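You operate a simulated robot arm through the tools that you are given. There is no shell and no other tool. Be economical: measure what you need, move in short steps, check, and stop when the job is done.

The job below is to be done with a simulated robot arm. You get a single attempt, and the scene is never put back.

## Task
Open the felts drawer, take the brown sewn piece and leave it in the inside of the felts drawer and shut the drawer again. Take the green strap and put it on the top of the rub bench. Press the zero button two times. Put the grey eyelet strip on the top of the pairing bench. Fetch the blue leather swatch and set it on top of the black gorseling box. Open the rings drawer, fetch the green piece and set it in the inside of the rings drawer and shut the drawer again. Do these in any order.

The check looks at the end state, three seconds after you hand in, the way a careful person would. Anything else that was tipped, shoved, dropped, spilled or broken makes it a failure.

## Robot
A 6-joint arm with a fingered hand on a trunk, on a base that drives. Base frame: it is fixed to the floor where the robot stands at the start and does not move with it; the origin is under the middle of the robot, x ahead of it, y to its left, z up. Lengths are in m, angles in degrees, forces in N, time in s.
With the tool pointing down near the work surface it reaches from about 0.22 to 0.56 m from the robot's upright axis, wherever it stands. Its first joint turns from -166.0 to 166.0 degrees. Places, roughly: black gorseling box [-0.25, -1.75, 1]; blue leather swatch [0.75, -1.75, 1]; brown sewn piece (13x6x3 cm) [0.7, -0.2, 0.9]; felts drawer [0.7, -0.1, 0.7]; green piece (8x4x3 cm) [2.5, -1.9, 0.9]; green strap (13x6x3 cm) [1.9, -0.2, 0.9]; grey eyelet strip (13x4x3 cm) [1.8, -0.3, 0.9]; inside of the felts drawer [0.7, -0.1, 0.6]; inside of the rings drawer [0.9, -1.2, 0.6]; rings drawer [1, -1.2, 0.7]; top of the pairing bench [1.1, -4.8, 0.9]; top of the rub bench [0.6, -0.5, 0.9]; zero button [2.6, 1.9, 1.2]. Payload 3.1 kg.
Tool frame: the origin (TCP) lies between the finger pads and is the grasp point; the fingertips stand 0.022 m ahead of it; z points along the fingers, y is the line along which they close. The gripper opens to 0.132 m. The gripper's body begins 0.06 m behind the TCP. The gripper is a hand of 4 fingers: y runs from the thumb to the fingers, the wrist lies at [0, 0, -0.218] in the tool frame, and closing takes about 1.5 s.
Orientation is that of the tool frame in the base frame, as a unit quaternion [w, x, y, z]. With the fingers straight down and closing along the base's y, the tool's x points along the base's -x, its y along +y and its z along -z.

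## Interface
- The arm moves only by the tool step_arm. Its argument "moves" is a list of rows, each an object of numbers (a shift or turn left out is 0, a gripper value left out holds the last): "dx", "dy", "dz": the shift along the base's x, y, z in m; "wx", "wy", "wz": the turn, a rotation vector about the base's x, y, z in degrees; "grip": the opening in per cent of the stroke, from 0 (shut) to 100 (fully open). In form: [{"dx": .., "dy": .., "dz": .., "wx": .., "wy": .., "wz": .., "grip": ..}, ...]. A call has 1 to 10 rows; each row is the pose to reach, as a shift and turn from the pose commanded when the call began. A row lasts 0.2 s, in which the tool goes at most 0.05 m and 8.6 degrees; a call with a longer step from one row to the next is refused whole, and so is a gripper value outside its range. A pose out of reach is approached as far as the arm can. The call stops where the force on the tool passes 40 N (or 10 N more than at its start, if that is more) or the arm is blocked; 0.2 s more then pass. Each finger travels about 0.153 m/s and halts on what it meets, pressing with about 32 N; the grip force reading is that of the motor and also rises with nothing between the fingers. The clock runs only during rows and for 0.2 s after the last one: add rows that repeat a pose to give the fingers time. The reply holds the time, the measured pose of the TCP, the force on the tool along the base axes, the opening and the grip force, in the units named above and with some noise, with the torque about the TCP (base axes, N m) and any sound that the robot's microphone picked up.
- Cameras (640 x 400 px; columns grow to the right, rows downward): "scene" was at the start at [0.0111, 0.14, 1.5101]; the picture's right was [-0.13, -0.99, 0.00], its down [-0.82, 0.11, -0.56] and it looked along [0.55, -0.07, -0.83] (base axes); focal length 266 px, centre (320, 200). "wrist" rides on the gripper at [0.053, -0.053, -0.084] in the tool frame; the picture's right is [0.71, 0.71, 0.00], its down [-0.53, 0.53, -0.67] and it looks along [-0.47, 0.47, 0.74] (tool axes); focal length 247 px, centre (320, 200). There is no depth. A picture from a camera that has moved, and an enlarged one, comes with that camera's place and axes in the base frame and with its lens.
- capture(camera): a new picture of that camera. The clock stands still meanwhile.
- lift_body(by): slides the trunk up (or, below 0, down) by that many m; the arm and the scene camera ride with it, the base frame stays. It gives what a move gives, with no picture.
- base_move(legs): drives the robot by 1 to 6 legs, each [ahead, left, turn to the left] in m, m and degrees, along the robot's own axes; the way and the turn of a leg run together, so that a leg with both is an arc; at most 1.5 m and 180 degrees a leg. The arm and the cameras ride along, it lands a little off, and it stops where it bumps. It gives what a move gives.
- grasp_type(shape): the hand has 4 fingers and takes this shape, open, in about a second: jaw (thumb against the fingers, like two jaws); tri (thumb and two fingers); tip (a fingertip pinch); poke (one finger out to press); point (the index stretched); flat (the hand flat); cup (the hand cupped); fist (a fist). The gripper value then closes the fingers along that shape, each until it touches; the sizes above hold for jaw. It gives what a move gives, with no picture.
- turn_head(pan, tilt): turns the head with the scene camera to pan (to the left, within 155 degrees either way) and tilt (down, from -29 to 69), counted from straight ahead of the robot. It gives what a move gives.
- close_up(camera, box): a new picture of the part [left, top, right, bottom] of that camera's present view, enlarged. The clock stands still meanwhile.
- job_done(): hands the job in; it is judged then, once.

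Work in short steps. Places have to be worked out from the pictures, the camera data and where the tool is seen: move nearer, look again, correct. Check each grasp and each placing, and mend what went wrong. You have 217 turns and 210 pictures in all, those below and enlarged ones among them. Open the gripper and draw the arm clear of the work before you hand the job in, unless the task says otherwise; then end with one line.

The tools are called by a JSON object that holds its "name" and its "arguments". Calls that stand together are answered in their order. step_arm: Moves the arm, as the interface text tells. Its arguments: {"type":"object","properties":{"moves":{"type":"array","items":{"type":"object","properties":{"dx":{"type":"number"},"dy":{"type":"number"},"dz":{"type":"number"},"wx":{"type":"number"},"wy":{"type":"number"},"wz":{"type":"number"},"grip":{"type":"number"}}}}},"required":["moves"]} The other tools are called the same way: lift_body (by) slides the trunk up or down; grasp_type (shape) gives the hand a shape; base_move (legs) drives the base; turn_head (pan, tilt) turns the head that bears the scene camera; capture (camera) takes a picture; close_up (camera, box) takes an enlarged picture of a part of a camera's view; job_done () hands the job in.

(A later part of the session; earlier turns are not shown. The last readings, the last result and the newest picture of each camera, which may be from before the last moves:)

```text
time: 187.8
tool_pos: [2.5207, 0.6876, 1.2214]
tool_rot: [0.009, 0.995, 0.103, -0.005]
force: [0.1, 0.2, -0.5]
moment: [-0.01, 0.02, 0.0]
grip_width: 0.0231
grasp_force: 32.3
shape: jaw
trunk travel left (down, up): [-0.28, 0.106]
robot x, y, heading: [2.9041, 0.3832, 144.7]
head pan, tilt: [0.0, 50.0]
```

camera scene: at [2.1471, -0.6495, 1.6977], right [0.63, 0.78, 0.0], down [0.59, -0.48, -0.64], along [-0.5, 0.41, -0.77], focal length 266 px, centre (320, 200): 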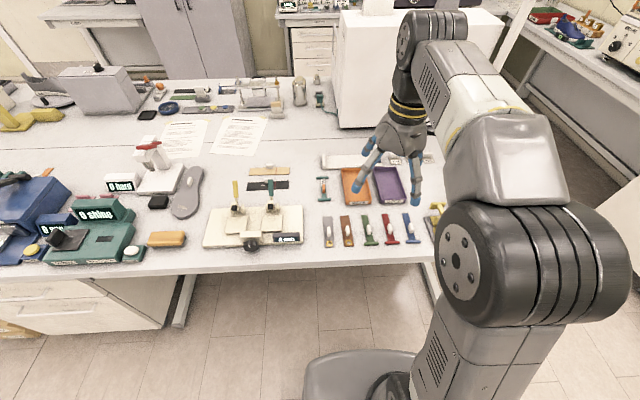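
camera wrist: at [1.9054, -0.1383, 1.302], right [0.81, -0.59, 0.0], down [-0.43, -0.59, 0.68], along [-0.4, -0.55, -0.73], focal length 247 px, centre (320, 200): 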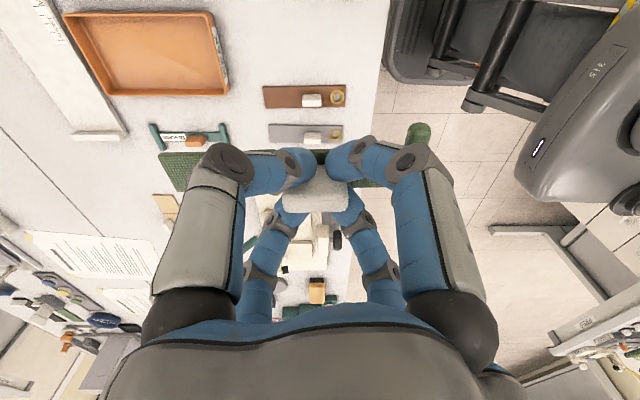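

Strap held. Now drive past the bench end to the near side.

{"name": "base_move", "arguments": {"legs": [[0, 0, -1.7], [1.3, 0, 0], [1.05, 0, 0]]}}

{"name": "base_move", "arguments": {"legs": [[0, 0, -180], [0, -1.55, 0]]}}

{"name": "turn_head", "arguments": {"pan": 0, "tilt": 45}}

{"name": "capture", "arguments": {"camera": "scene"}}

```text
time: 199.8
tool_pos: [0.6512, 2.134, 1.2207]
tool_rot: [0.009, 0.996, 0.09, -0.006]
force: [-1.0, -0.1, -0.7]
moment: [-0.03, 0.04, 0.01]
grip_width: 0.0233
grasp_force: 32.2
shape: jaw
trunk travel left (down, up): [-0.28, 0.106]
robot x, y, heading: [1.0213, 1.8149, 143.0]
head pan, tilt: [0.0, 50.0]
```

```text
refused: -1.55 is not a number from -1.5 to 1.5
```

```text
time: 200.5
tool_pos: [0.6504, 2.1345, 1.2212]
tool_rot: [0.008, 0.996, 0.089, -0.005]
force: [0.4, 0.0, 0.4]
moment: [0.03, -0.01, 0.0]
grip_width: 0.0232
grasp_force: 32.4
shape: jaw
trunk travel left (down, up): [-0.28, 0.106]
robot x, y, heading: [1.0225, 1.8155, 143.3]
head pan, tilt: [0.0, 45.0]
```

```text
111 pictures are left
camera scene: at [0.9176, 1.7138, 1.6041], right [0.6, 0.8, 0.0], down [0.57, -0.42, -0.71], along [-0.57, 0.42, -0.71], focal length 266 px, centre (320, 200)
```

scene: 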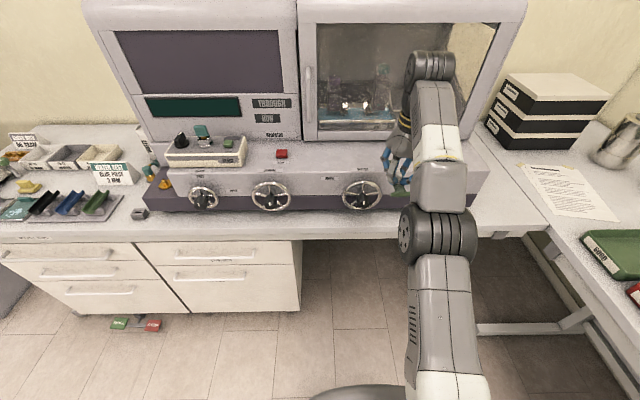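

Turn left 180° (sweeping over the open aisle), then strafe along the near side.

{"name": "base_move", "arguments": {"legs": [[0, 0, 90], [0, 0, 90], [0, -1.4, 0]]}}

{"name": "capture", "arguments": {"camera": "scene"}}

```text
time: 215.0
tool_pos: [0.4261, 0.4062, 1.2212]
tool_rot: [0.006, -0.04, 0.999, 0.008]
force: [1.0, -0.4, -0.3]
moment: [0.0, 0.04, 0.0]
grip_width: 0.0231
grasp_force: 32.0
shape: jaw
trunk travel left (down, up): [-0.28, 0.106]
robot x, y, heading: [0.0888, 0.7599, -42.7]
head pan, tilt: [0.0, 45.0]
```

```text
110 pictures are left
camera scene: at [0.2037, 0.8551, 1.6042], right [-0.68, -0.74, 0.0], down [-0.52, 0.48, -0.71], along [0.52, -0.48, -0.71], focal length 266 px, centre (320, 200)
```

scene: 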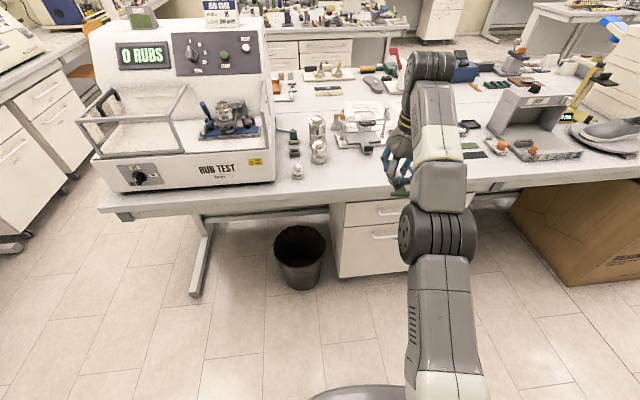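

Realign the heading and drive to the bench edge so the strap is over the free spot left of the blue piece.

{"name": "base_move", "arguments": {"legs": [[0, -0.2, 5.6], [0.38, 0, 0]]}}

{"name": "capture", "arguments": {"camera": "wrist"}}

{"name": "capture", "arguments": {"camera": "scene"}}

```text
time: 218.6
tool_pos: [0.6379, 0.0611, 1.221]
tool_rot: [0.005, -0.093, 0.996, 0.008]
force: [-0.2, -1.2, -0.3]
moment: [0.01, 0.0, 0.0]
grip_width: 0.0233
grasp_force: 32.1
shape: jaw
trunk travel left (down, up): [-0.28, 0.106]
robot x, y, heading: [0.2653, 0.3758, -36.5]
head pan, tilt: [0.0, 45.0]
```

```text
109 pictures are left
camera wrist: at [0.5936, -0.0031, 1.3016], right [-0.82, 0.57, 0.0], down [0.42, 0.6, 0.68], along [0.39, 0.56, -0.73], focal length 247 px, centre (320, 200)
```

wrist: 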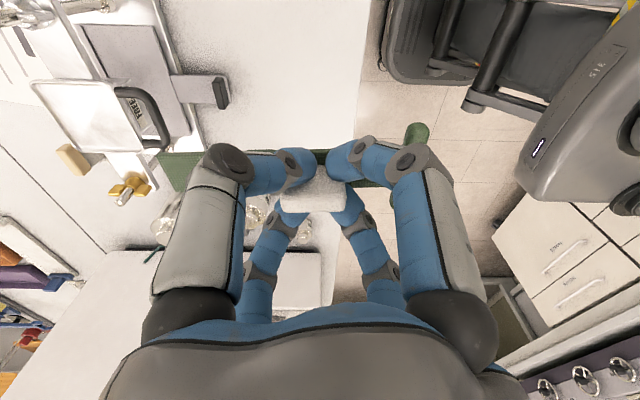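

```text
108 pictures are left
camera scene: at [0.3701, 0.4839, 1.6041], right [-0.6, -0.8, 0.0], down [-0.57, 0.42, -0.71], along [0.57, -0.42, -0.71], focal length 266 px, centre (320, 200)
```

scene: 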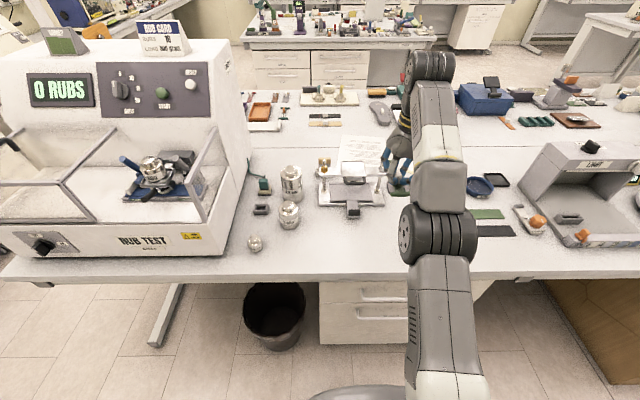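

The spot is free (press handle is ~15 cm deeper). Nudge 2 cm forward and lower the trunk.

{"name": "base_move", "arguments": {"legs": [[0.025, 0, 0]]}}

{"name": "lift_body", "arguments": {"by": -0.27}}

{"name": "capture", "arguments": {"camera": "wrist"}}

```text
time: 219.4
tool_pos: [0.6568, 0.0467, 1.2212]
tool_rot: [0.005, -0.091, 0.996, 0.009]
force: [0.1, -1.2, -1.0]
moment: [0.02, 0.01, 0.0]
grip_width: 0.0234
grasp_force: 32.1
shape: jaw
trunk travel left (down, up): [-0.28, 0.106]
robot x, y, heading: [0.2856, 0.3635, -36.9]
head pan, tilt: [0.0, 45.0]
```

```text
time: 222.2
tool_pos: [0.6569, 0.0468, 0.9515]
tool_rot: [0.006, -0.091, 0.996, 0.009]
force: [0.7, 0.2, -0.4]
moment: [0.0, -0.01, 0.0]
grip_width: 0.0234
grasp_force: 32.0
shape: jaw
trunk travel left (down, up): [-0.01, 0.376]
robot x, y, heading: [0.2834, 0.3559, -36.7]
head pan, tilt: [0.0, 45.0]
```

```text
107 pictures are left
camera wrist: at [0.6127, -0.0176, 1.0326], right [-0.82, 0.57, 0.0], down [0.41, 0.6, 0.68], along [0.39, 0.56, -0.73], focal length 247 px, centre (320, 200)
```

wrist: 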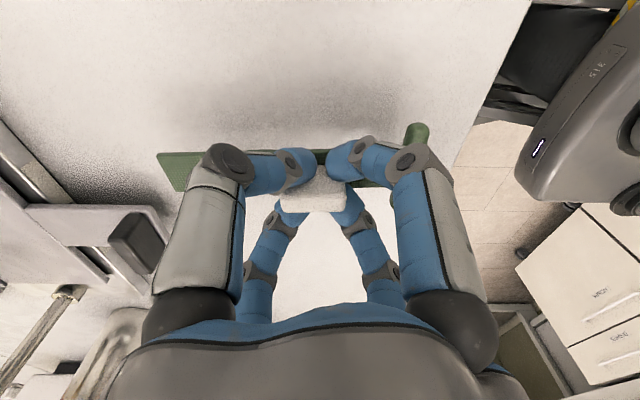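

Clear all round. Lower the last 2.4 cm, release, and rise.

{"name": "step_arm", "arguments": {"moves": [{"dz": -0.012}, {"dz": -0.023}, {"dz": -0.023, "grip": 25}, {"dz": -0.023, "grip": 50}, {"dz": -0.023, "grip": 53}, {"dz": 0.01}, {"dz": 0.05}, {"dz": 0.09}]}}

{"name": "capture", "arguments": {"camera": "wrist"}}

```text
time: 224.0
tool_pos: [0.6247, 0.0762, 1.0052]
tool_rot: [0.006, -0.091, 0.996, 0.008]
force: [0.1, 0.5, -0.5]
moment: [-0.01, 0.02, -0.01]
grip_width: 0.0695
grasp_force: 0.0
shape: jaw
out of reach, approached as far as the arm can: row 1, 6, 7, 8
trunk travel left (down, up): [-0.01, 0.376]
robot x, y, heading: [0.2848, 0.3634, -37.1]
head pan, tilt: [0.0, 45.0]
```

```text
106 pictures are left
camera wrist: at [0.5812, 0.0117, 1.0865], right [-0.82, 0.57, 0.0], down [0.42, 0.6, 0.68], along [0.39, 0.56, -0.73], focal length 247 px, centre (320, 200)
```

wrist: 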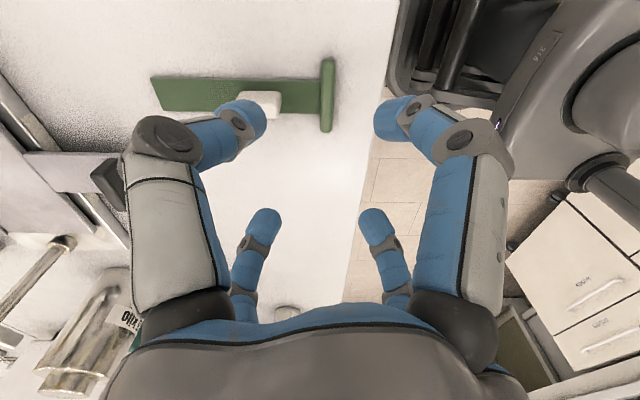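

The green strap lies flat on the rub bench. Raise, back off, and look along the aisle to the right.

{"name": "lift_body", "arguments": {"by": 0.3}}

{"name": "base_move", "arguments": {"legs": [[-0.35, 0, 0]]}}

{"name": "turn_head", "arguments": {"pan": -80, "tilt": 25}}

{"name": "capture", "arguments": {"camera": "scene"}}

```text
time: 227.0
tool_pos: [0.6247, 0.076, 1.3048]
tool_rot: [0.006, -0.091, 0.996, 0.008]
force: [-0.3, 0.7, -1.1]
moment: [-0.01, -0.01, 0.01]
grip_width: 0.0695
grasp_force: 0.1
shape: jaw
trunk travel left (down, up): [-0.31, 0.076]
robot x, y, heading: [0.286, 0.3593, -36.7]
head pan, tilt: [0.0, 45.0]
```

```text
time: 229.2
tool_pos: [0.3515, 0.2782, 1.3053]
tool_rot: [0.005, -0.089, 0.996, 0.009]
force: [-0.6, 0.0, -1.3]
moment: [-0.02, -0.02, -0.02]
grip_width: 0.0693
grasp_force: 0.0
shape: jaw
trunk travel left (down, up): [-0.31, 0.076]
robot x, y, heading: [0.0116, 0.5651, -36.9]
head pan, tilt: [0.0, 45.0]
```

```text
time: 230.7
tool_pos: [0.3509, 0.2783, 1.3044]
tool_rot: [0.005, -0.09, 0.996, 0.008]
force: [-0.1, 0.5, -0.6]
moment: [0.01, 0.0, -0.01]
grip_width: 0.0696
grasp_force: 0.1
shape: jaw
trunk travel left (down, up): [-0.31, 0.076]
robot x, y, heading: [0.0115, 0.5637, -36.7]
head pan, tilt: [-80.0, 25.0]
```

```text
105 pictures are left
camera scene: at [0.0103, 0.6399, 1.6651], right [-0.89, 0.45, 0.0], down [0.19, 0.38, -0.91], along [-0.41, -0.81, -0.42], focal length 266 px, centre (320, 200)
```

scene: 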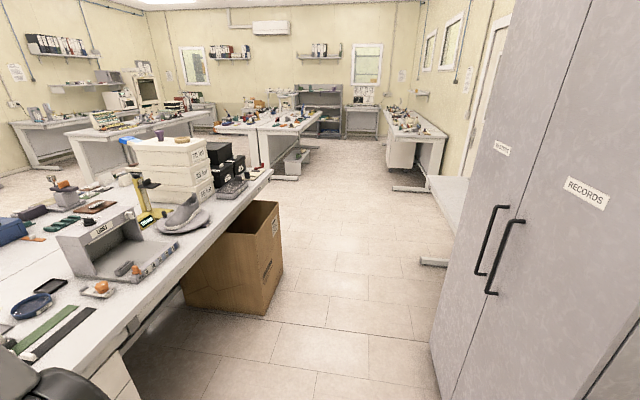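

The aisle is clear of the carton if I stay at n ≈ -0.33. Drive to the right end and around it, then turn to face the far side.

{"name": "base_move", "arguments": {"legs": [[0, -1.4, 0], [0, -1.4, 0]]}}

{"name": "turn_head", "arguments": {"pan": 0, "tilt": 25}}

{"name": "capture", "arguments": {"camera": "scene"}}

```text
time: 244.3
tool_pos: [-1.3649, -1.9583, 1.3051]
tool_rot: [0.006, -0.078, 0.997, 0.008]
force: [-1.0, -0.4, 0.0]
moment: [-0.02, 0.02, 0.0]
grip_width: 0.0696
grasp_force: 0.1
shape: jaw
trunk travel left (down, up): [-0.31, 0.076]
robot x, y, heading: [-1.6989, -1.6636, -38.2]
head pan, tilt: [-80.0, 25.0]
```

```text
time: 245.9
tool_pos: [-1.3663, -1.9577, 1.3053]
tool_rot: [0.005, -0.079, 0.997, 0.008]
force: [0.6, 0.5, -0.3]
moment: [0.04, 0.0, -0.02]
grip_width: 0.0696
grasp_force: 0.1
shape: jaw
trunk travel left (down, up): [-0.31, 0.076]
robot x, y, heading: [-1.6962, -1.6595, -38.3]
head pan, tilt: [0.0, 25.0]
```

```text
104 pictures are left
camera scene: at [-1.5822, -1.5644, 1.6651], right [-0.62, -0.79, 0.0], down [-0.33, 0.26, -0.91], along [0.71, -0.56, -0.42], focal length 266 px, centre (320, 200)
```

scene: 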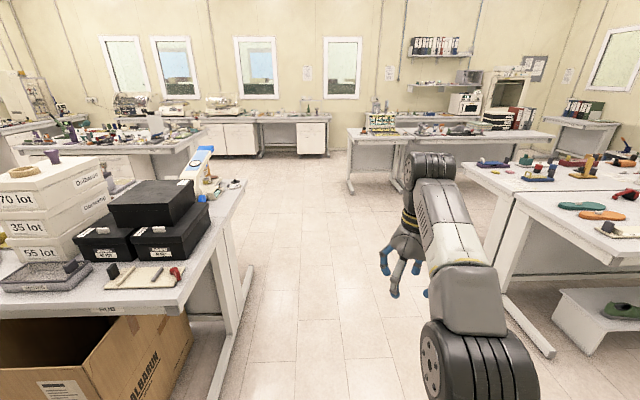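

Good corridor. Enlarge the black boxes and the bench in the middle distance.

{"name": "close_up", "arguments": {"camera": "scene", "box": [0, 150, 240, 300]}}

{"name": "close_up", "arguments": {"camera": "scene", "box": [320, 60, 560, 210]}}

```text
2.67 times, centred on (120, 225) of scene
camera zoom: at [-1.5822, -1.5644, 1.6651], right [-0.62, -0.79, 0.0], down [-0.33, 0.26, -0.91], along [0.71, -0.56, -0.42], focal length 709 px, centre (853, 133)
```

zoom: 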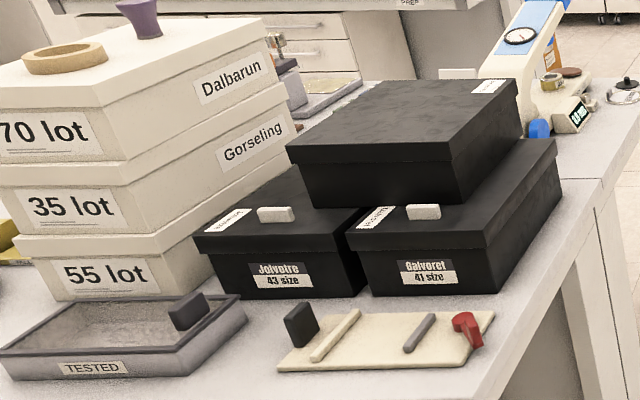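

```text
2.67 times, centred on (440, 135) of scene
camera zoom: at [-1.5822, -1.5644, 1.6651], right [-0.62, -0.79, 0.0], down [-0.33, 0.26, -0.91], along [0.71, -0.56, -0.42], focal length 709 px, centre (0, 373)
```

zoom: 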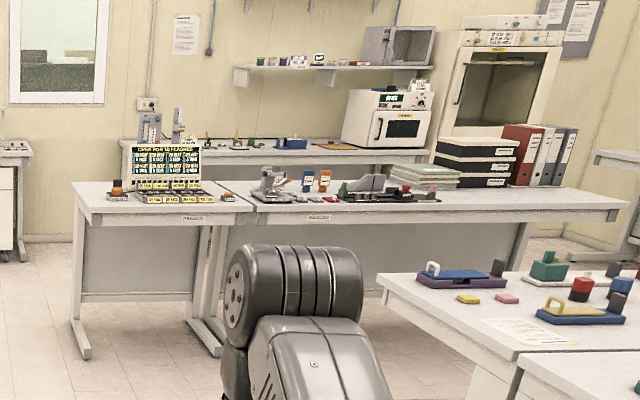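

There are three black boxes: Jolvetre and Galvoret below, and a top one whose label faces away; I'll read it from the other side. Drive past the bench end toward the far side.

{"name": "base_move", "arguments": {"legs": [[1.3, 0, 0.8]]}}

{"name": "turn_head", "arguments": {"pan": 75, "tilt": 25}}

{"name": "capture", "arguments": {"camera": "scene"}}

```text
time: 252.2
tool_pos: [-0.3498, -2.701, 1.3059]
tool_rot: [0.005, -0.099, 0.995, 0.009]
force: [0.4, 0.9, -0.3]
moment: [-0.02, -0.01, 0.03]
grip_width: 0.0696
grasp_force: 0.1
shape: jaw
trunk travel left (down, up): [-0.31, 0.076]
robot x, y, heading: [-0.6929, -2.4208, -36.0]
head pan, tilt: [0.0, 25.0]
```

```text
time: 253.7
tool_pos: [-0.3494, -2.7015, 1.3045]
tool_rot: [0.006, -0.099, 0.995, 0.009]
force: [-0.2, 0.1, 0.1]
moment: [-0.02, 0.01, 0.01]
grip_width: 0.0696
grasp_force: 0.0
shape: jaw
trunk travel left (down, up): [-0.31, 0.076]
robot x, y, heading: [-0.695, -2.4186, -35.7]
head pan, tilt: [75.0, 25.0]
```

```text
101 pictures are left
camera scene: at [-0.586, -2.2042, 1.6651], right [0.63, -0.78, 0.0], down [-0.33, -0.27, -0.91], along [0.7, 0.57, -0.42], focal length 266 px, centre (320, 200)
```

scene: 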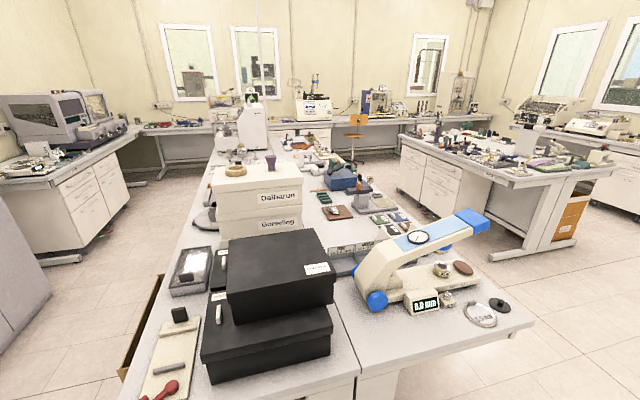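

{"name": "close_up", "arguments": {"camera": "scene", "box": [190, 210, 390, 390]}}

{"name": "close_up", "arguments": {"camera": "scene", "box": [300, 170, 460, 290]}}

{"name": "close_up", "arguments": {"camera": "scene", "box": [390, 110, 640, 280]}}

```text
2.22 times, centred on (290, 300) of scene
camera zoom: at [-0.586, -2.2042, 1.6651], right [0.63, -0.78, 0.0], down [-0.33, -0.27, -0.91], along [0.7, 0.57, -0.42], focal length 591 px, centre (387, -22)
```

zoom: 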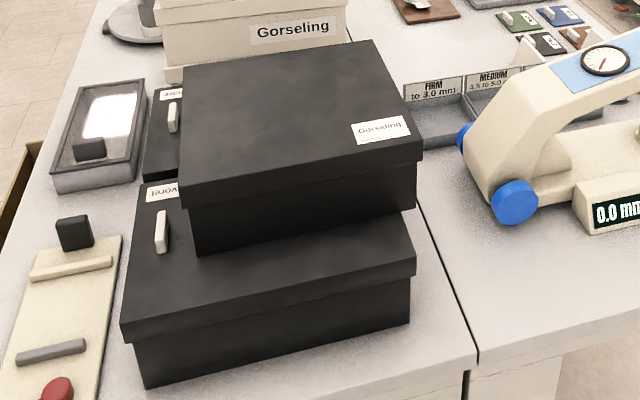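

```text
3.33 times, centred on (380, 230) of scene
camera zoom: at [-0.586, -2.2042, 1.6651], right [0.63, -0.78, 0.0], down [-0.33, -0.27, -0.91], along [0.7, 0.57, -0.42], focal length 887 px, centre (120, 100)
```

zoom: 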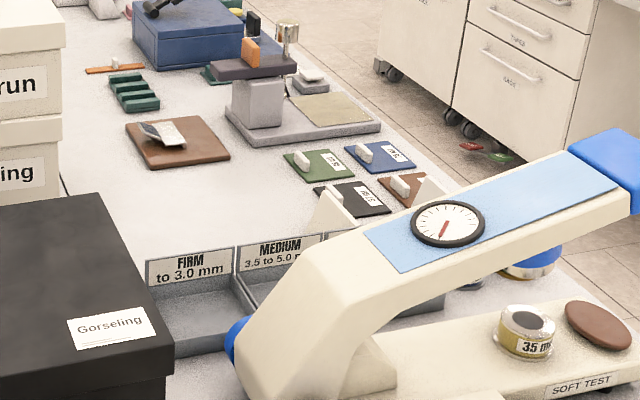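

```text
2.35 times, centred on (515, 195) of scene
camera zoom: at [-0.586, -2.2042, 1.6651], right [0.63, -0.78, 0.0], down [-0.33, -0.27, -0.91], along [0.7, 0.57, -0.42], focal length 626 px, centre (-139, 212)
```

zoom: 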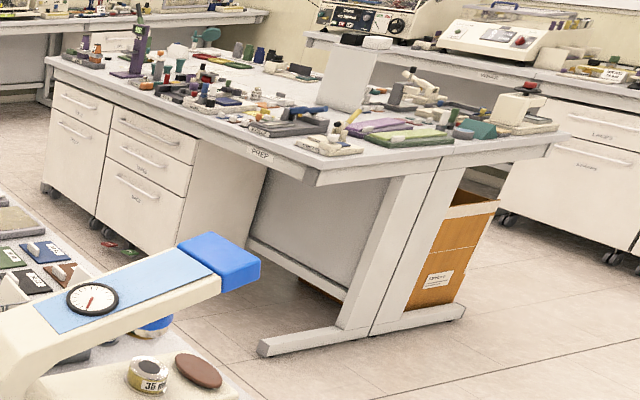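

The top box's lid reads "Gorseling", and the blue swatch is found at about bench (1.644, -0.877). Now into the far aisle, facing the prep bench, to look at the green piece.

{"name": "base_move", "arguments": {"legs": [[1.25, 0, -1.2], [0, 1.1, 0], [0, 1.05, 0]]}}

{"name": "turn_head", "arguments": {"pan": 0, "tilt": 45}}

{"name": "capture", "arguments": {"camera": "scene"}}

```text
time: 270.1
tool_pos: [1.9329, -1.7597, 1.3055]
tool_rot: [0.005, -0.088, 0.996, 0.008]
force: [0.7, -0.1, -0.1]
moment: [-0.03, -0.01, -0.01]
grip_width: 0.0698
grasp_force: 0.0
shape: jaw
trunk travel left (down, up): [-0.31, 0.076]
robot x, y, heading: [1.5934, -1.4688, -37.1]
head pan, tilt: [75.0, 25.0]
```

```text
time: 271.6
tool_pos: [1.9319, -1.7608, 1.305]
tool_rot: [0.006, -0.09, 0.996, 0.008]
force: [0.3, -0.3, 0.0]
moment: [0.02, 0.02, 0.02]
grip_width: 0.0699
grasp_force: 0.1
shape: jaw
trunk travel left (down, up): [-0.31, 0.076]
robot x, y, heading: [1.5919, -1.4749, -36.9]
head pan, tilt: [0.0, 45.0]
```

```text
97 pictures are left
camera scene: at [1.6984, -1.365, 1.6345], right [-0.6, -0.8, 0.0], down [-0.57, 0.42, -0.71], along [0.57, -0.42, -0.71], focal length 266 px, centre (320, 200)
```

scene: 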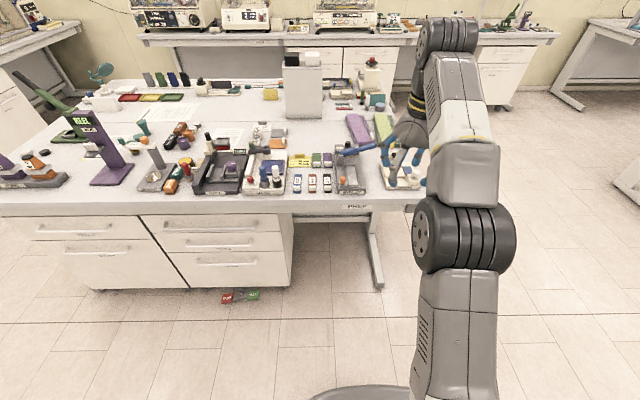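

The green piece should be near pixel (308, 164). Enlarge it.

{"name": "close_up", "arguments": {"camera": "scene", "box": [240, 110, 400, 210]}}

{"name": "close_up", "arguments": {"camera": "scene", "box": [130, 110, 290, 210]}}

```text
4.00 times, centred on (320, 160) of scene
camera zoom: at [1.6984, -1.365, 1.6345], right [-0.6, -0.8, 0.0], down [-0.57, 0.42, -0.71], along [0.57, -0.42, -0.71], focal length 1064 px, centre (320, 360)
```

zoom: 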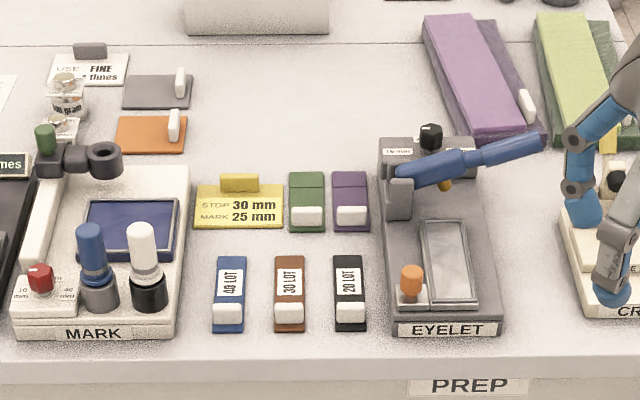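

```text
4.00 times, centred on (210, 160) of scene
camera zoom: at [1.6984, -1.365, 1.6345], right [-0.6, -0.8, 0.0], down [-0.57, 0.42, -0.71], along [0.57, -0.42, -0.71], focal length 1064 px, centre (760, 360)
```

zoom: 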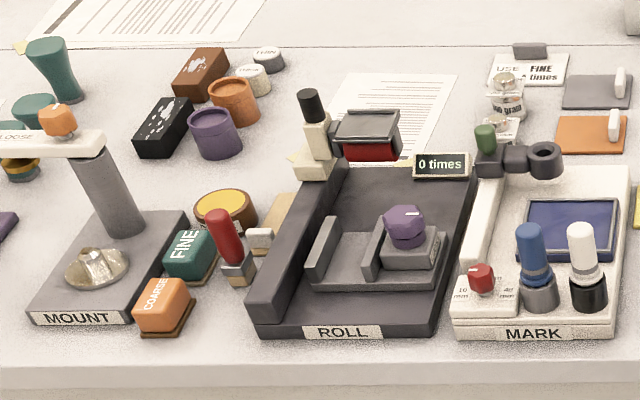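

The green piece sits between a yellow plate and a purple piece; its white tab is at about bench (3.119, -0.044). The bench edge is near n = 2.91. Drive up to it with the hand high.

{"name": "base_move", "arguments": {"legs": [[0, 0.17, 0], [0.44, 0, 0]]}}

{"name": "capture", "arguments": {"camera": "wrist"}}

{"name": "capture", "arguments": {"camera": "scene"}}

```text
time: 275.4
tool_pos: [2.3963, -1.891, 1.3048]
tool_rot: [0.006, -0.09, 0.996, 0.01]
force: [-0.1, -0.3, 0.4]
moment: [0.02, 0.01, -0.02]
grip_width: 0.0696
grasp_force: 0.1
shape: jaw
trunk travel left (down, up): [-0.31, 0.076]
robot x, y, heading: [2.0577, -1.601, -37.0]
head pan, tilt: [0.0, 45.0]
```

```text
94 pictures are left
camera wrist: at [2.3534, -1.9544, 1.3857], right [-0.82, 0.57, 0.0], down [0.42, 0.6, 0.68], along [0.39, 0.56, -0.73], focal length 247 px, centre (320, 200)
```

wrist: 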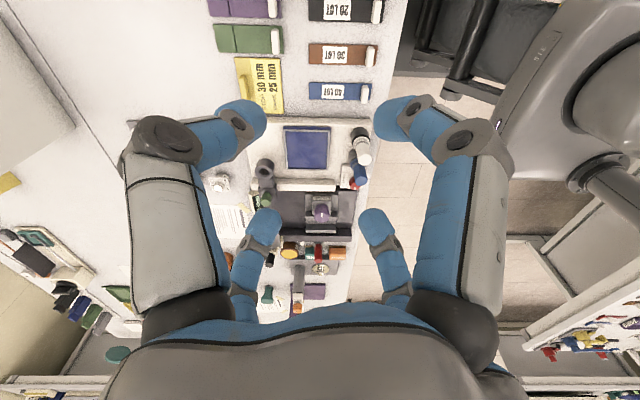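

```text
93 pictures are left
camera scene: at [2.1626, -1.4956, 1.6345], right [-0.6, -0.8, 0.0], down [-0.57, 0.42, -0.71], along [0.57, -0.42, -0.71], focal length 266 px, centre (320, 200)
```

scene: 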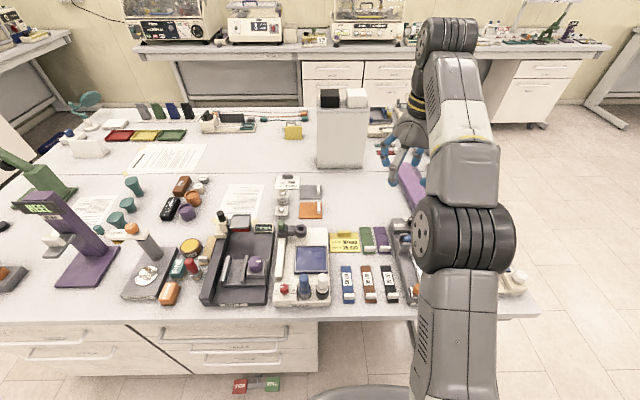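

The tab reads (2.46, -1.925). Lower the trunk 0.27 m—nothing tall under the hand—while checking clearance.

{"name": "lift_body", "arguments": {"by": -0.24}}

{"name": "step_arm", "arguments": {"moves": [{"dx": 0.028, "dy": -0.02, "grip": 49}, {"dx": 0.06, "dy": -0.038}, {"dx": 0.06, "dy": -0.038, "dz": -0.03}, {"dx": 0.06, "dy": -0.038, "dz": -0.06}, {"dx": 0.06, "dy": -0.038, "dz": -0.06}]}}

{"name": "capture", "arguments": {"camera": "wrist"}}

```text
time: 277.9
tool_pos: [2.3963, -1.89, 1.065]
tool_rot: [0.006, -0.09, 0.996, 0.009]
force: [0.6, -0.1, -0.2]
moment: [-0.03, 0.0, -0.03]
grip_width: 0.0695
grasp_force: 0.1
shape: jaw
trunk travel left (down, up): [-0.07, 0.316]
robot x, y, heading: [2.0548, -1.6015, -37.0]
head pan, tilt: [0.0, 45.0]
```

```text
time: 279.1
tool_pos: [2.443, -1.9149, 0.9957]
tool_rot: [0.005, -0.09, 0.996, 0.008]
force: [-0.3, 0.8, 0.5]
moment: [-0.01, 0.01, 0.0]
grip_width: 0.0651
grasp_force: 0.1
shape: jaw
out of reach, approached as far as the arm can: row 1, 2, 3, 4, 5
trunk travel left (down, up): [-0.07, 0.316]
robot x, y, heading: [2.0543, -1.6013, -37.2]
head pan, tilt: [0.0, 45.0]
```

```text
92 pictures are left
camera wrist: at [2.399, -1.979, 1.0769], right [-0.82, 0.57, 0.0], down [0.42, 0.6, 0.68], along [0.39, 0.56, -0.73], focal length 247 px, centre (320, 200)
```

wrist: 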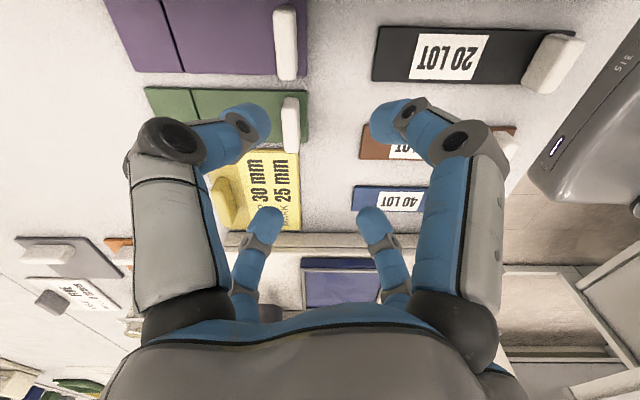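

Tab at (2.458, -1.929), 2 cm ahead of the TCP. Nudge the base forward 2.5 cm and recheck.

{"name": "base_move", "arguments": {"legs": [[0.03, 0, 0]]}}

{"name": "capture", "arguments": {"camera": "wrist"}}

```text
time: 279.9
tool_pos: [2.4676, -1.9357, 0.9955]
tool_rot: [0.006, -0.09, 0.996, 0.009]
force: [-0.3, 0.4, -0.2]
moment: [0.04, 0.0, -0.01]
grip_width: 0.0649
grasp_force: 0.0
shape: jaw
trunk travel left (down, up): [-0.07, 0.316]
robot x, y, heading: [2.0831, -1.6198, -36.8]
head pan, tilt: [0.0, 45.0]
```

```text
91 pictures are left
camera wrist: at [2.4239, -1.998, 1.0762], right [-0.82, 0.57, 0.0], down [0.42, 0.6, 0.68], along [0.39, 0.56, -0.73], focal length 247 px, centre (320, 200)
```

wrist: 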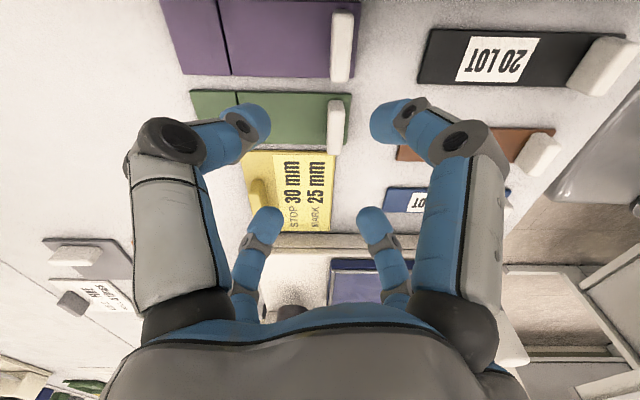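

Aligned apart from 1 cm; shift, descend to z 0.929 and close.

{"name": "step_arm", "arguments": {"moves": [{"dx": -0.009, "dy": 0.007}, {"dx": -0.009, "dy": 0.007, "dz": -0.03}, {"dx": -0.009, "dy": 0.007, "dz": -0.055}, {"dx": -0.009, "dy": 0.007, "dz": -0.066}, {"dx": -0.009, "dy": 0.007, "dz": -0.066}]}}

{"name": "capture", "arguments": {"camera": "wrist"}}

```text
time: 281.1
tool_pos: [2.4563, -1.9248, 0.9302]
tool_rot: [0.005, -0.09, 0.996, 0.009]
force: [0.1, 0.2, -0.1]
moment: [0.0, 0.0, 0.01]
grip_width: 0.0652
grasp_force: 0.1
shape: jaw
trunk travel left (down, up): [-0.07, 0.316]
robot x, y, heading: [2.0769, -1.6204, -36.9]
head pan, tilt: [0.0, 45.0]
```

```text
90 pictures are left
camera wrist: at [2.4124, -1.9884, 1.0107], right [-0.82, 0.57, 0.0], down [0.42, 0.6, 0.68], along [0.39, 0.56, -0.73], focal length 247 px, centre (320, 200)
```

wrist: 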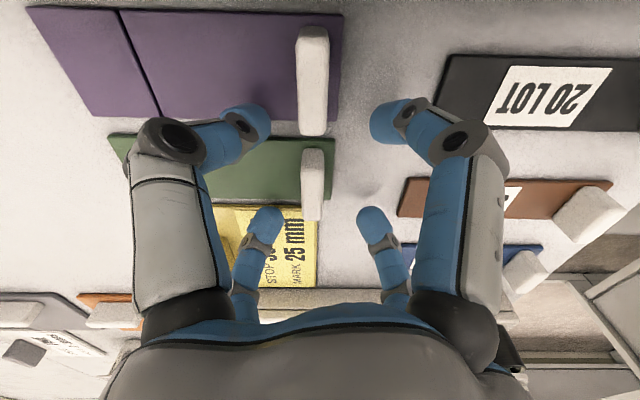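

The tab is centred among the four fingers. Close and lift slightly.

{"name": "step_arm", "arguments": {"moves": [{"grip": 25}, {"grip": 0}, {"grip": 0}, {"grip": 0}, {"dz": 0.01}, {"dz": 0.04}, {"dz": 0.08}]}}

{"name": "capture", "arguments": {"camera": "wrist"}}

```text
time: 282.7
tool_pos: [2.458, -1.9264, 1.0109]
tool_rot: [0.003, -0.09, 0.996, 0.009]
force: [0.4, 0.2, 1.6]
moment: [0.01, 0.02, -0.01]
grip_width: 0.014
grasp_force: 32.6
shape: jaw
trunk travel left (down, up): [-0.07, 0.316]
robot x, y, heading: [2.0799, -1.6215, -36.8]
head pan, tilt: [0.0, 45.0]
```

```text
89 pictures are left
camera wrist: at [2.4142, -1.9907, 1.0915], right [-0.82, 0.57, 0.01], down [0.42, 0.6, 0.68], along [0.39, 0.56, -0.73], focal length 247 px, centre (320, 200)
```

wrist: 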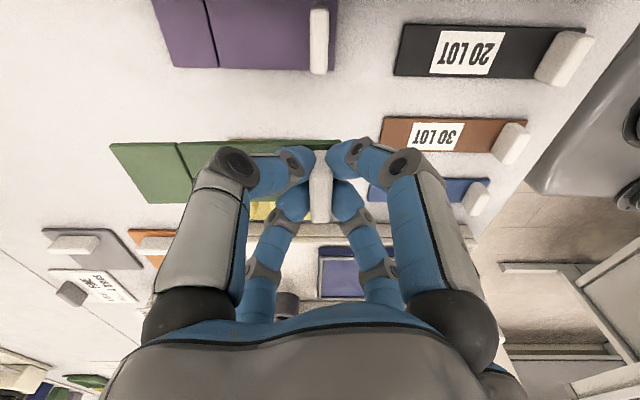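

Holding the green piece. Raise, back into the aisle, turn around and look at the far bench and its drawers.

{"name": "lift_body", "arguments": {"by": 0.25}}

{"name": "base_move", "arguments": {"legs": [[-0.34, 0, 0], [0, 0, -90], [0, 0, -90]]}}

{"name": "turn_head", "arguments": {"pan": 15, "tilt": 50}}

{"name": "capture", "arguments": {"camera": "scene"}}

```text
time: 285.3
tool_pos: [2.4578, -1.9267, 1.2633]
tool_rot: [0.005, -0.091, 0.996, 0.008]
force: [0.0, 0.2, -0.4]
moment: [-0.02, 0.01, -0.03]
grip_width: 0.0142
grasp_force: 31.9
shape: jaw
trunk travel left (down, up): [-0.32, 0.066]
robot x, y, heading: [2.0787, -1.6182, -36.9]
head pan, tilt: [0.0, 45.0]
```

```text
time: 295.3
tool_pos: [1.4449, -1.0842, 1.2619]
tool_rot: [0.008, 0.998, 0.059, -0.006]
force: [0.1, -0.4, -0.2]
moment: [-0.01, 0.01, -0.03]
grip_width: 0.0133
grasp_force: 32.1
shape: jaw
trunk travel left (down, up): [-0.32, 0.066]
robot x, y, heading: [1.8011, -1.4152, 139.4]
head pan, tilt: [0.0, 45.0]
```

```text
time: 296.1
tool_pos: [1.4435, -1.0845, 1.2613]
tool_rot: [0.008, 0.998, 0.059, -0.005]
force: [0.3, -1.0, -0.5]
moment: [-0.01, 0.01, -0.02]
grip_width: 0.0136
grasp_force: 32.0
shape: jaw
trunk travel left (down, up): [-0.32, 0.066]
robot x, y, heading: [1.8036, -1.4127, 139.3]
head pan, tilt: [15.0, 50.0]
```

```text
88 pictures are left
camera scene: at [1.6837, -1.5303, 1.6378], right [0.43, 0.9, 0.0], down [0.69, -0.33, -0.64], along [-0.58, 0.28, -0.77], focal length 266 px, centre (320, 200)
```

scene: 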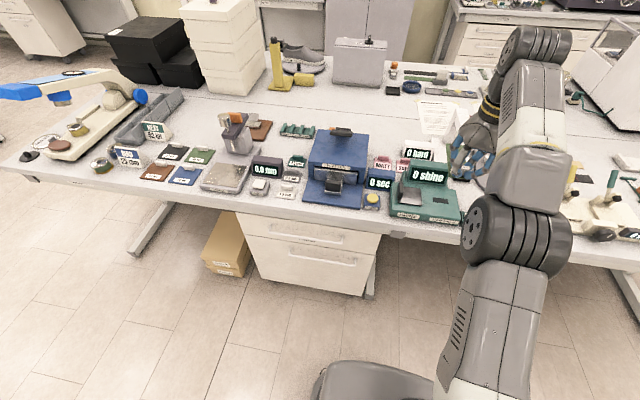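

The rings drawer should be the cabinet's upper drawer here. Enlarge drawers and the bench edge to find a free staging spot.

{"name": "close_up", "arguments": {"camera": "scene", "box": [220, 200, 420, 320]}}

{"name": "close_up", "arguments": {"camera": "scene", "box": [80, 110, 320, 230]}}

{"name": "close_up", "arguments": {"camera": "scene", "box": [300, 100, 500, 250]}}

```text
3.20 times, centred on (320, 260) of scene
camera zoom: at [1.6837, -1.5303, 1.6378], right [0.43, 0.9, 0.0], down [0.69, -0.33, -0.64], along [-0.58, 0.28, -0.77], focal length 851 px, centre (320, 8)
```

zoom: 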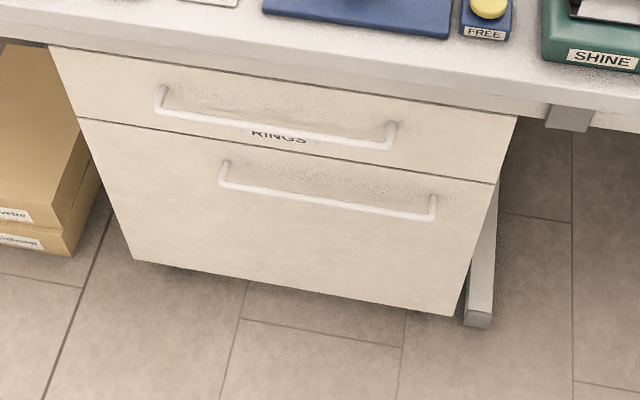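

```text
2.67 times, centred on (200, 170) of scene
camera zoom: at [1.6837, -1.5303, 1.6378], right [0.43, 0.9, 0.0], down [0.69, -0.33, -0.64], along [-0.58, 0.28, -0.77], focal length 709 px, centre (640, 280)
```

zoom: 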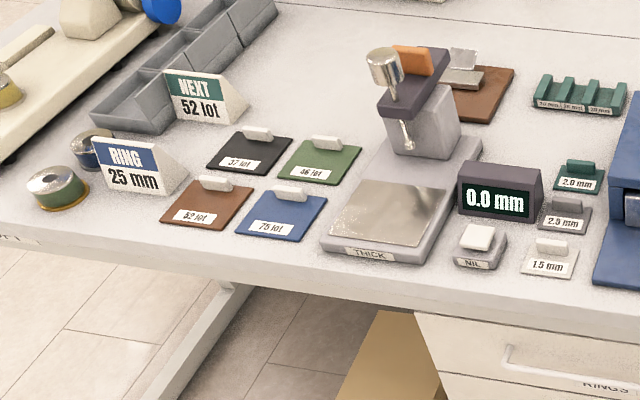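

```text
2.67 times, centred on (400, 175) of scene
camera zoom: at [1.6837, -1.5303, 1.6378], right [0.43, 0.9, 0.0], down [0.69, -0.33, -0.64], along [-0.58, 0.28, -0.77], focal length 709 px, centre (107, 267)
```

zoom: 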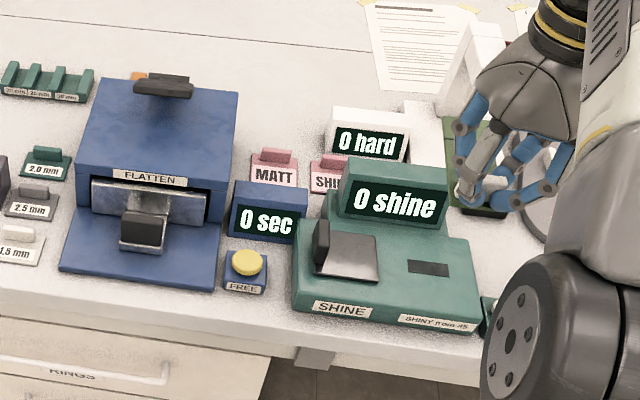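

RINGS is confirmed as the upper drawer. The bench front here is crowded, so I stage the green piece at the free gap where the green strap was (s ≈ 0.96).

{"name": "base_move", "arguments": {"legs": [[0, 0, 3.7], [0, -0.95, 0], [0.15, 0, 0]]}}

{"name": "capture", "arguments": {"camera": "wrist"}}

```text
time: 302.4
tool_pos: [1.8692, -0.2679, 1.2613]
tool_rot: [0.008, 0.996, 0.087, -0.006]
force: [-1.0, 0.4, -0.3]
moment: [0.01, -0.06, 0.02]
grip_width: 0.0137
grasp_force: 32.0
shape: jaw
trunk travel left (down, up): [-0.32, 0.066]
robot x, y, heading: [2.2474, -0.5783, 142.5]
head pan, tilt: [15.0, 50.0]
```

```text
84 pictures are left
camera wrist: at [1.9137, -0.2067, 1.3424], right [0.82, -0.58, 0.0], down [-0.42, -0.6, 0.68], along [-0.39, -0.56, -0.73], focal length 247 px, centre (320, 200)
```

wrist: 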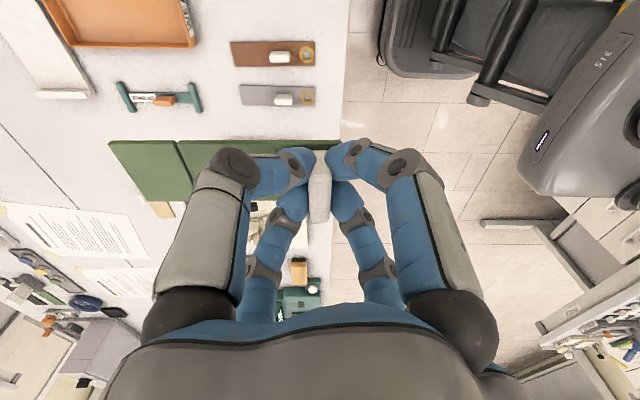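

Shift right 4.5 cm and ahead 3 cm, then lower.

{"name": "base_move", "arguments": {"legs": [[0.035, -0.045, 0.3]]}}

{"name": "lift_body", "arguments": {"by": -0.3}}

{"name": "capture", "arguments": {"camera": "wrist"}}

```text
time: 303.3
tool_pos: [1.867, -0.2165, 1.2614]
tool_rot: [0.009, 0.996, 0.088, -0.005]
force: [-0.2, 0.6, -0.9]
moment: [-0.02, 0.0, 0.0]
grip_width: 0.0135
grasp_force: 32.0
shape: jaw
trunk travel left (down, up): [-0.32, 0.066]
robot x, y, heading: [2.2428, -0.5258, 143.1]
head pan, tilt: [15.0, 50.0]
```

```text
time: 306.3
tool_pos: [1.8666, -0.217, 0.961]
tool_rot: [0.009, 0.996, 0.088, -0.005]
force: [0.0, 0.2, -0.3]
moment: [0.01, 0.0, 0.01]
grip_width: 0.0134
grasp_force: 32.6
shape: jaw
trunk travel left (down, up): [-0.02, 0.366]
robot x, y, heading: [2.2408, -0.5249, 142.9]
head pan, tilt: [15.0, 50.0]
```

```text
83 pictures are left
camera wrist: at [1.9107, -0.1546, 1.0425], right [0.82, -0.57, 0.0], down [-0.42, -0.6, 0.68], along [-0.39, -0.56, -0.73], focal length 247 px, centre (320, 200)
```

wrist: 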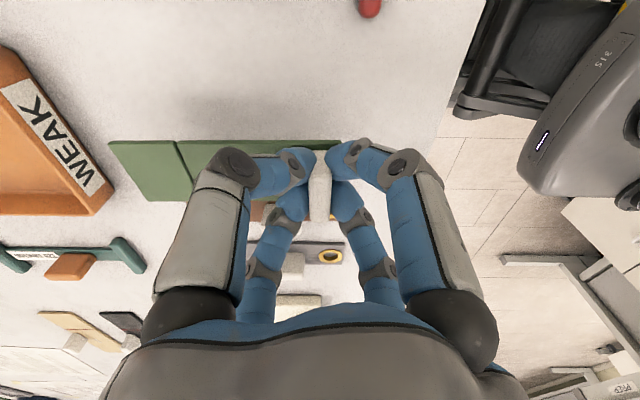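

Clear on all sides. Set it down and release.

{"name": "step_arm", "arguments": {"moves": [{"dz": -0.015}, {"dz": -0.03}, {"dz": -0.03, "grip": 25}, {"dz": -0.03, "grip": 49}, {"dz": -0.03, "grip": 49}, {"dz": 0.005}, {"dz": 0.03}]}}

{"name": "lift_body", "arguments": {"by": 0.1}}

{"name": "capture", "arguments": {"camera": "wrist"}}

```text
time: 307.9
tool_pos: [1.8751, -0.2241, 0.9824]
tool_rot: [0.008, 0.996, 0.088, -0.005]
force: [-0.8, 0.5, -0.7]
moment: [-0.04, 0.03, 0.04]
grip_width: 0.0642
grasp_force: 0.1
shape: jaw
out of reach, approached as far as the arm can: row 7
trunk travel left (down, up): [-0.02, 0.366]
robot x, y, heading: [2.2414, -0.5248, 143.0]
head pan, tilt: [15.0, 50.0]
```

```text
time: 309.3
tool_pos: [1.8757, -0.2236, 1.0846]
tool_rot: [0.008, 0.996, 0.088, -0.007]
force: [0.2, -0.3, -0.5]
moment: [0.0, 0.01, -0.03]
grip_width: 0.0643
grasp_force: 0.1
shape: jaw
trunk travel left (down, up): [-0.12, 0.266]
robot x, y, heading: [2.2452, -0.5227, 143.0]
head pan, tilt: [15.0, 50.0]
```

```text
82 pictures are left
camera wrist: at [1.9193, -0.1617, 1.1645], right [0.82, -0.57, 0.0], down [-0.42, -0.6, 0.68], along [-0.39, -0.56, -0.73], focal length 247 px, centre (320, 200)
```

wrist: 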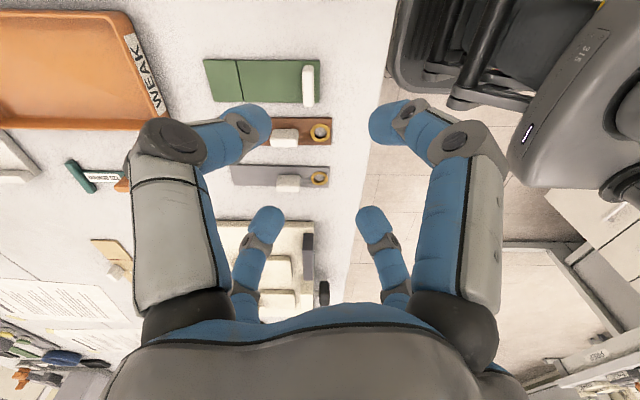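

Piece staged. Now move in front of the RINGS drawer and turn the hand horizontal.

{"name": "base_move", "arguments": {"legs": [[-0.17, 0, 0], [0, 1.3, 0]]}}

{"name": "step_arm", "arguments": {"moves": [{"dx": 0.004, "dy": -0.003, "wx": 5.17, "wy": 6.86, "grip": 60}, {"dx": 0.008, "dy": -0.006, "wx": 10.3, "wy": 13.7}, {"dx": 0.012, "dy": -0.009, "wx": 15.5, "wy": 20.6}, {"dx": 0.016, "dy": -0.012, "wx": 20.7, "wy": 27.4}, {"dx": 0.02, "dy": -0.015, "wx": 25.8, "wy": 34.3}, {"dx": 0.024, "dy": -0.018, "wx": 31, "wy": 41.1}, {"dx": 0.028, "dy": -0.021, "wx": 36.2, "wy": 48}, {"dx": 0.032, "dy": -0.024, "wx": 41.3, "wy": 54.8}, {"dx": 0.036, "dy": -0.027, "wx": 46.5, "wy": 61.7}, {"dx": 0.036, "dy": -0.027, "wx": 51.6, "wy": 68.4}]}}

{"name": "lift_body", "arguments": {"by": -0.1}}

{"name": "capture", "arguments": {"camera": "scene"}}

```text
time: 317.0
tool_pos: [1.2048, -1.3777, 1.0844]
tool_rot: [0.008, 0.996, 0.083, -0.007]
force: [0.0, -0.4, 0.0]
moment: [-0.02, -0.02, -0.03]
grip_width: 0.0641
grasp_force: 0.0
shape: jaw
trunk travel left (down, up): [-0.12, 0.266]
robot x, y, heading: [1.5703, -1.6849, 142.4]
head pan, tilt: [15.0, 50.0]
```

```text
time: 319.2
tool_pos: [1.2406, -1.406, 1.0816]
tool_rot: [-0.447, 0.731, 0.068, -0.511]
force: [0.4, -0.6, 0.6]
moment: [0.02, 0.03, 0.0]
grip_width: 0.0789
grasp_force: 0.0
shape: jaw
out of reach, approached as far as the arm can: row 7, 8
trunk travel left (down, up): [-0.12, 0.266]
robot x, y, heading: [1.5697, -1.6829, 142.5]
head pan, tilt: [15.0, 50.0]
```

```text
time: 320.5
tool_pos: [1.2413, -1.403, 0.9831]
tool_rot: [-0.447, 0.73, 0.067, -0.512]
force: [-0.4, -0.1, 0.3]
moment: [-0.01, 0.0, 0.0]
grip_width: 0.0791
grasp_force: 0.1
shape: jaw
trunk travel left (down, up): [-0.02, 0.366]
robot x, y, heading: [1.572, -1.6852, 142.5]
head pan, tilt: [15.0, 50.0]
```

```text
81 pictures are left
camera scene: at [1.4568, -1.8041, 1.3373], right [0.39, 0.92, 0.0], down [0.71, -0.3, -0.64], along [-0.59, 0.25, -0.77], focal length 266 px, centre (320, 200)
```

scene: 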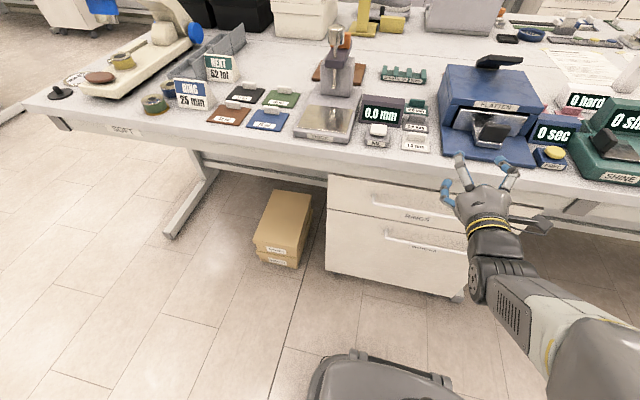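

Bar triangulates to n ≈ 1.70, z ≈ 0.71. Lower to handle height and look with the wrist camera.

{"name": "step_arm", "arguments": {"moves": [{"dz": -0.045, "wx": 2.4, "wy": 3.2}, {"dz": -0.09, "wx": 2.4, "wy": 3.2}, {"dz": -0.135, "wx": 2.4, "wy": 3.2}, {"dz": -0.18, "wx": 2.4, "wy": 3.2}, {"dz": -0.225, "wx": 2.4, "wy": 3.2}, {"dz": -0.265, "wx": 2.4, "wy": 3.2}, {"dz": -0.265, "wx": 2.4, "wy": 3.2}]}}

{"name": "capture", "arguments": {"camera": "wrist"}}

```text
time: 322.1
tool_pos: [1.2455, -1.4036, 0.7147]
tool_rot: [-0.465, 0.706, 0.065, -0.53]
force: [0.2, 0.0, -0.3]
moment: [0.01, 0.03, 0.01]
grip_width: 0.0788
grasp_force: 0.0
shape: jaw
out of reach, approached as far as the arm can: row 1, 2, 3, 4
trunk travel left (down, up): [-0.02, 0.366]
robot x, y, heading: [1.5685, -1.6848, 142.0]
head pan, tilt: [15.0, 50.0]
```

```text
80 pictures are left
camera wrist: at [1.357, -1.3926, 0.7162], right [0.02, 0.02, -1.0], down [0.11, -0.99, -0.02], along [-0.99, -0.11, -0.02], focal length 247 px, centre (320, 200)
```

wrist: 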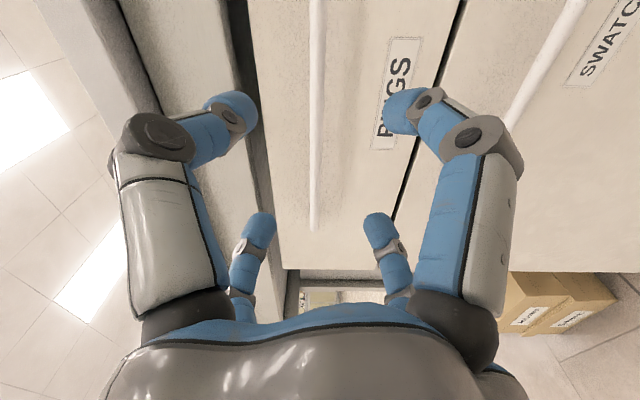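

Same geometry as the felts handle; the bar is at the TCP height. Approach 13 cm and close behind the bar.

{"name": "step_arm", "arguments": {"moves": [{"dx": -0.032, "dy": 0.024}, {"dx": -0.064, "dy": 0.048}, {"dx": -0.09, "dy": 0.068}, {"dx": -0.104, "dy": 0.078}, {"dx": -0.104, "dy": 0.078}]}}

{"name": "capture", "arguments": {"camera": "wrist"}}

```text
time: 323.3
tool_pos: [1.1393, -1.3255, 0.7187]
tool_rot: [-0.464, 0.707, 0.065, -0.531]
force: [-0.2, 0.2, -0.2]
moment: [-0.02, -0.01, 0.02]
grip_width: 0.0789
grasp_force: 0.1
shape: jaw
trunk travel left (down, up): [-0.02, 0.366]
robot x, y, heading: [1.5683, -1.6805, 142.2]
head pan, tilt: [15.0, 50.0]
```

```text
79 pictures are left
camera wrist: at [1.2504, -1.3148, 0.7195], right [0.02, 0.02, -1.0], down [0.11, -0.99, -0.01], along [-0.99, -0.11, -0.02], focal length 247 px, centre (320, 200)
```

wrist: 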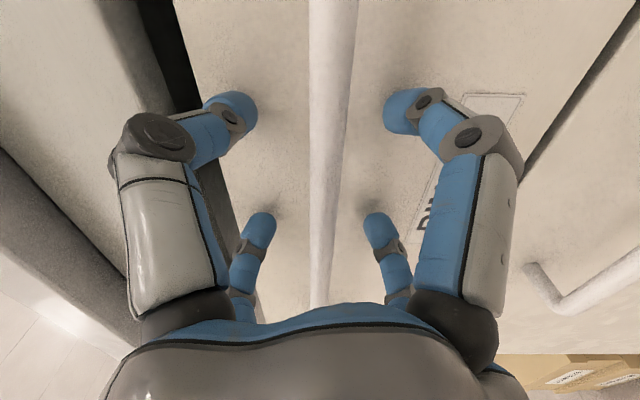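

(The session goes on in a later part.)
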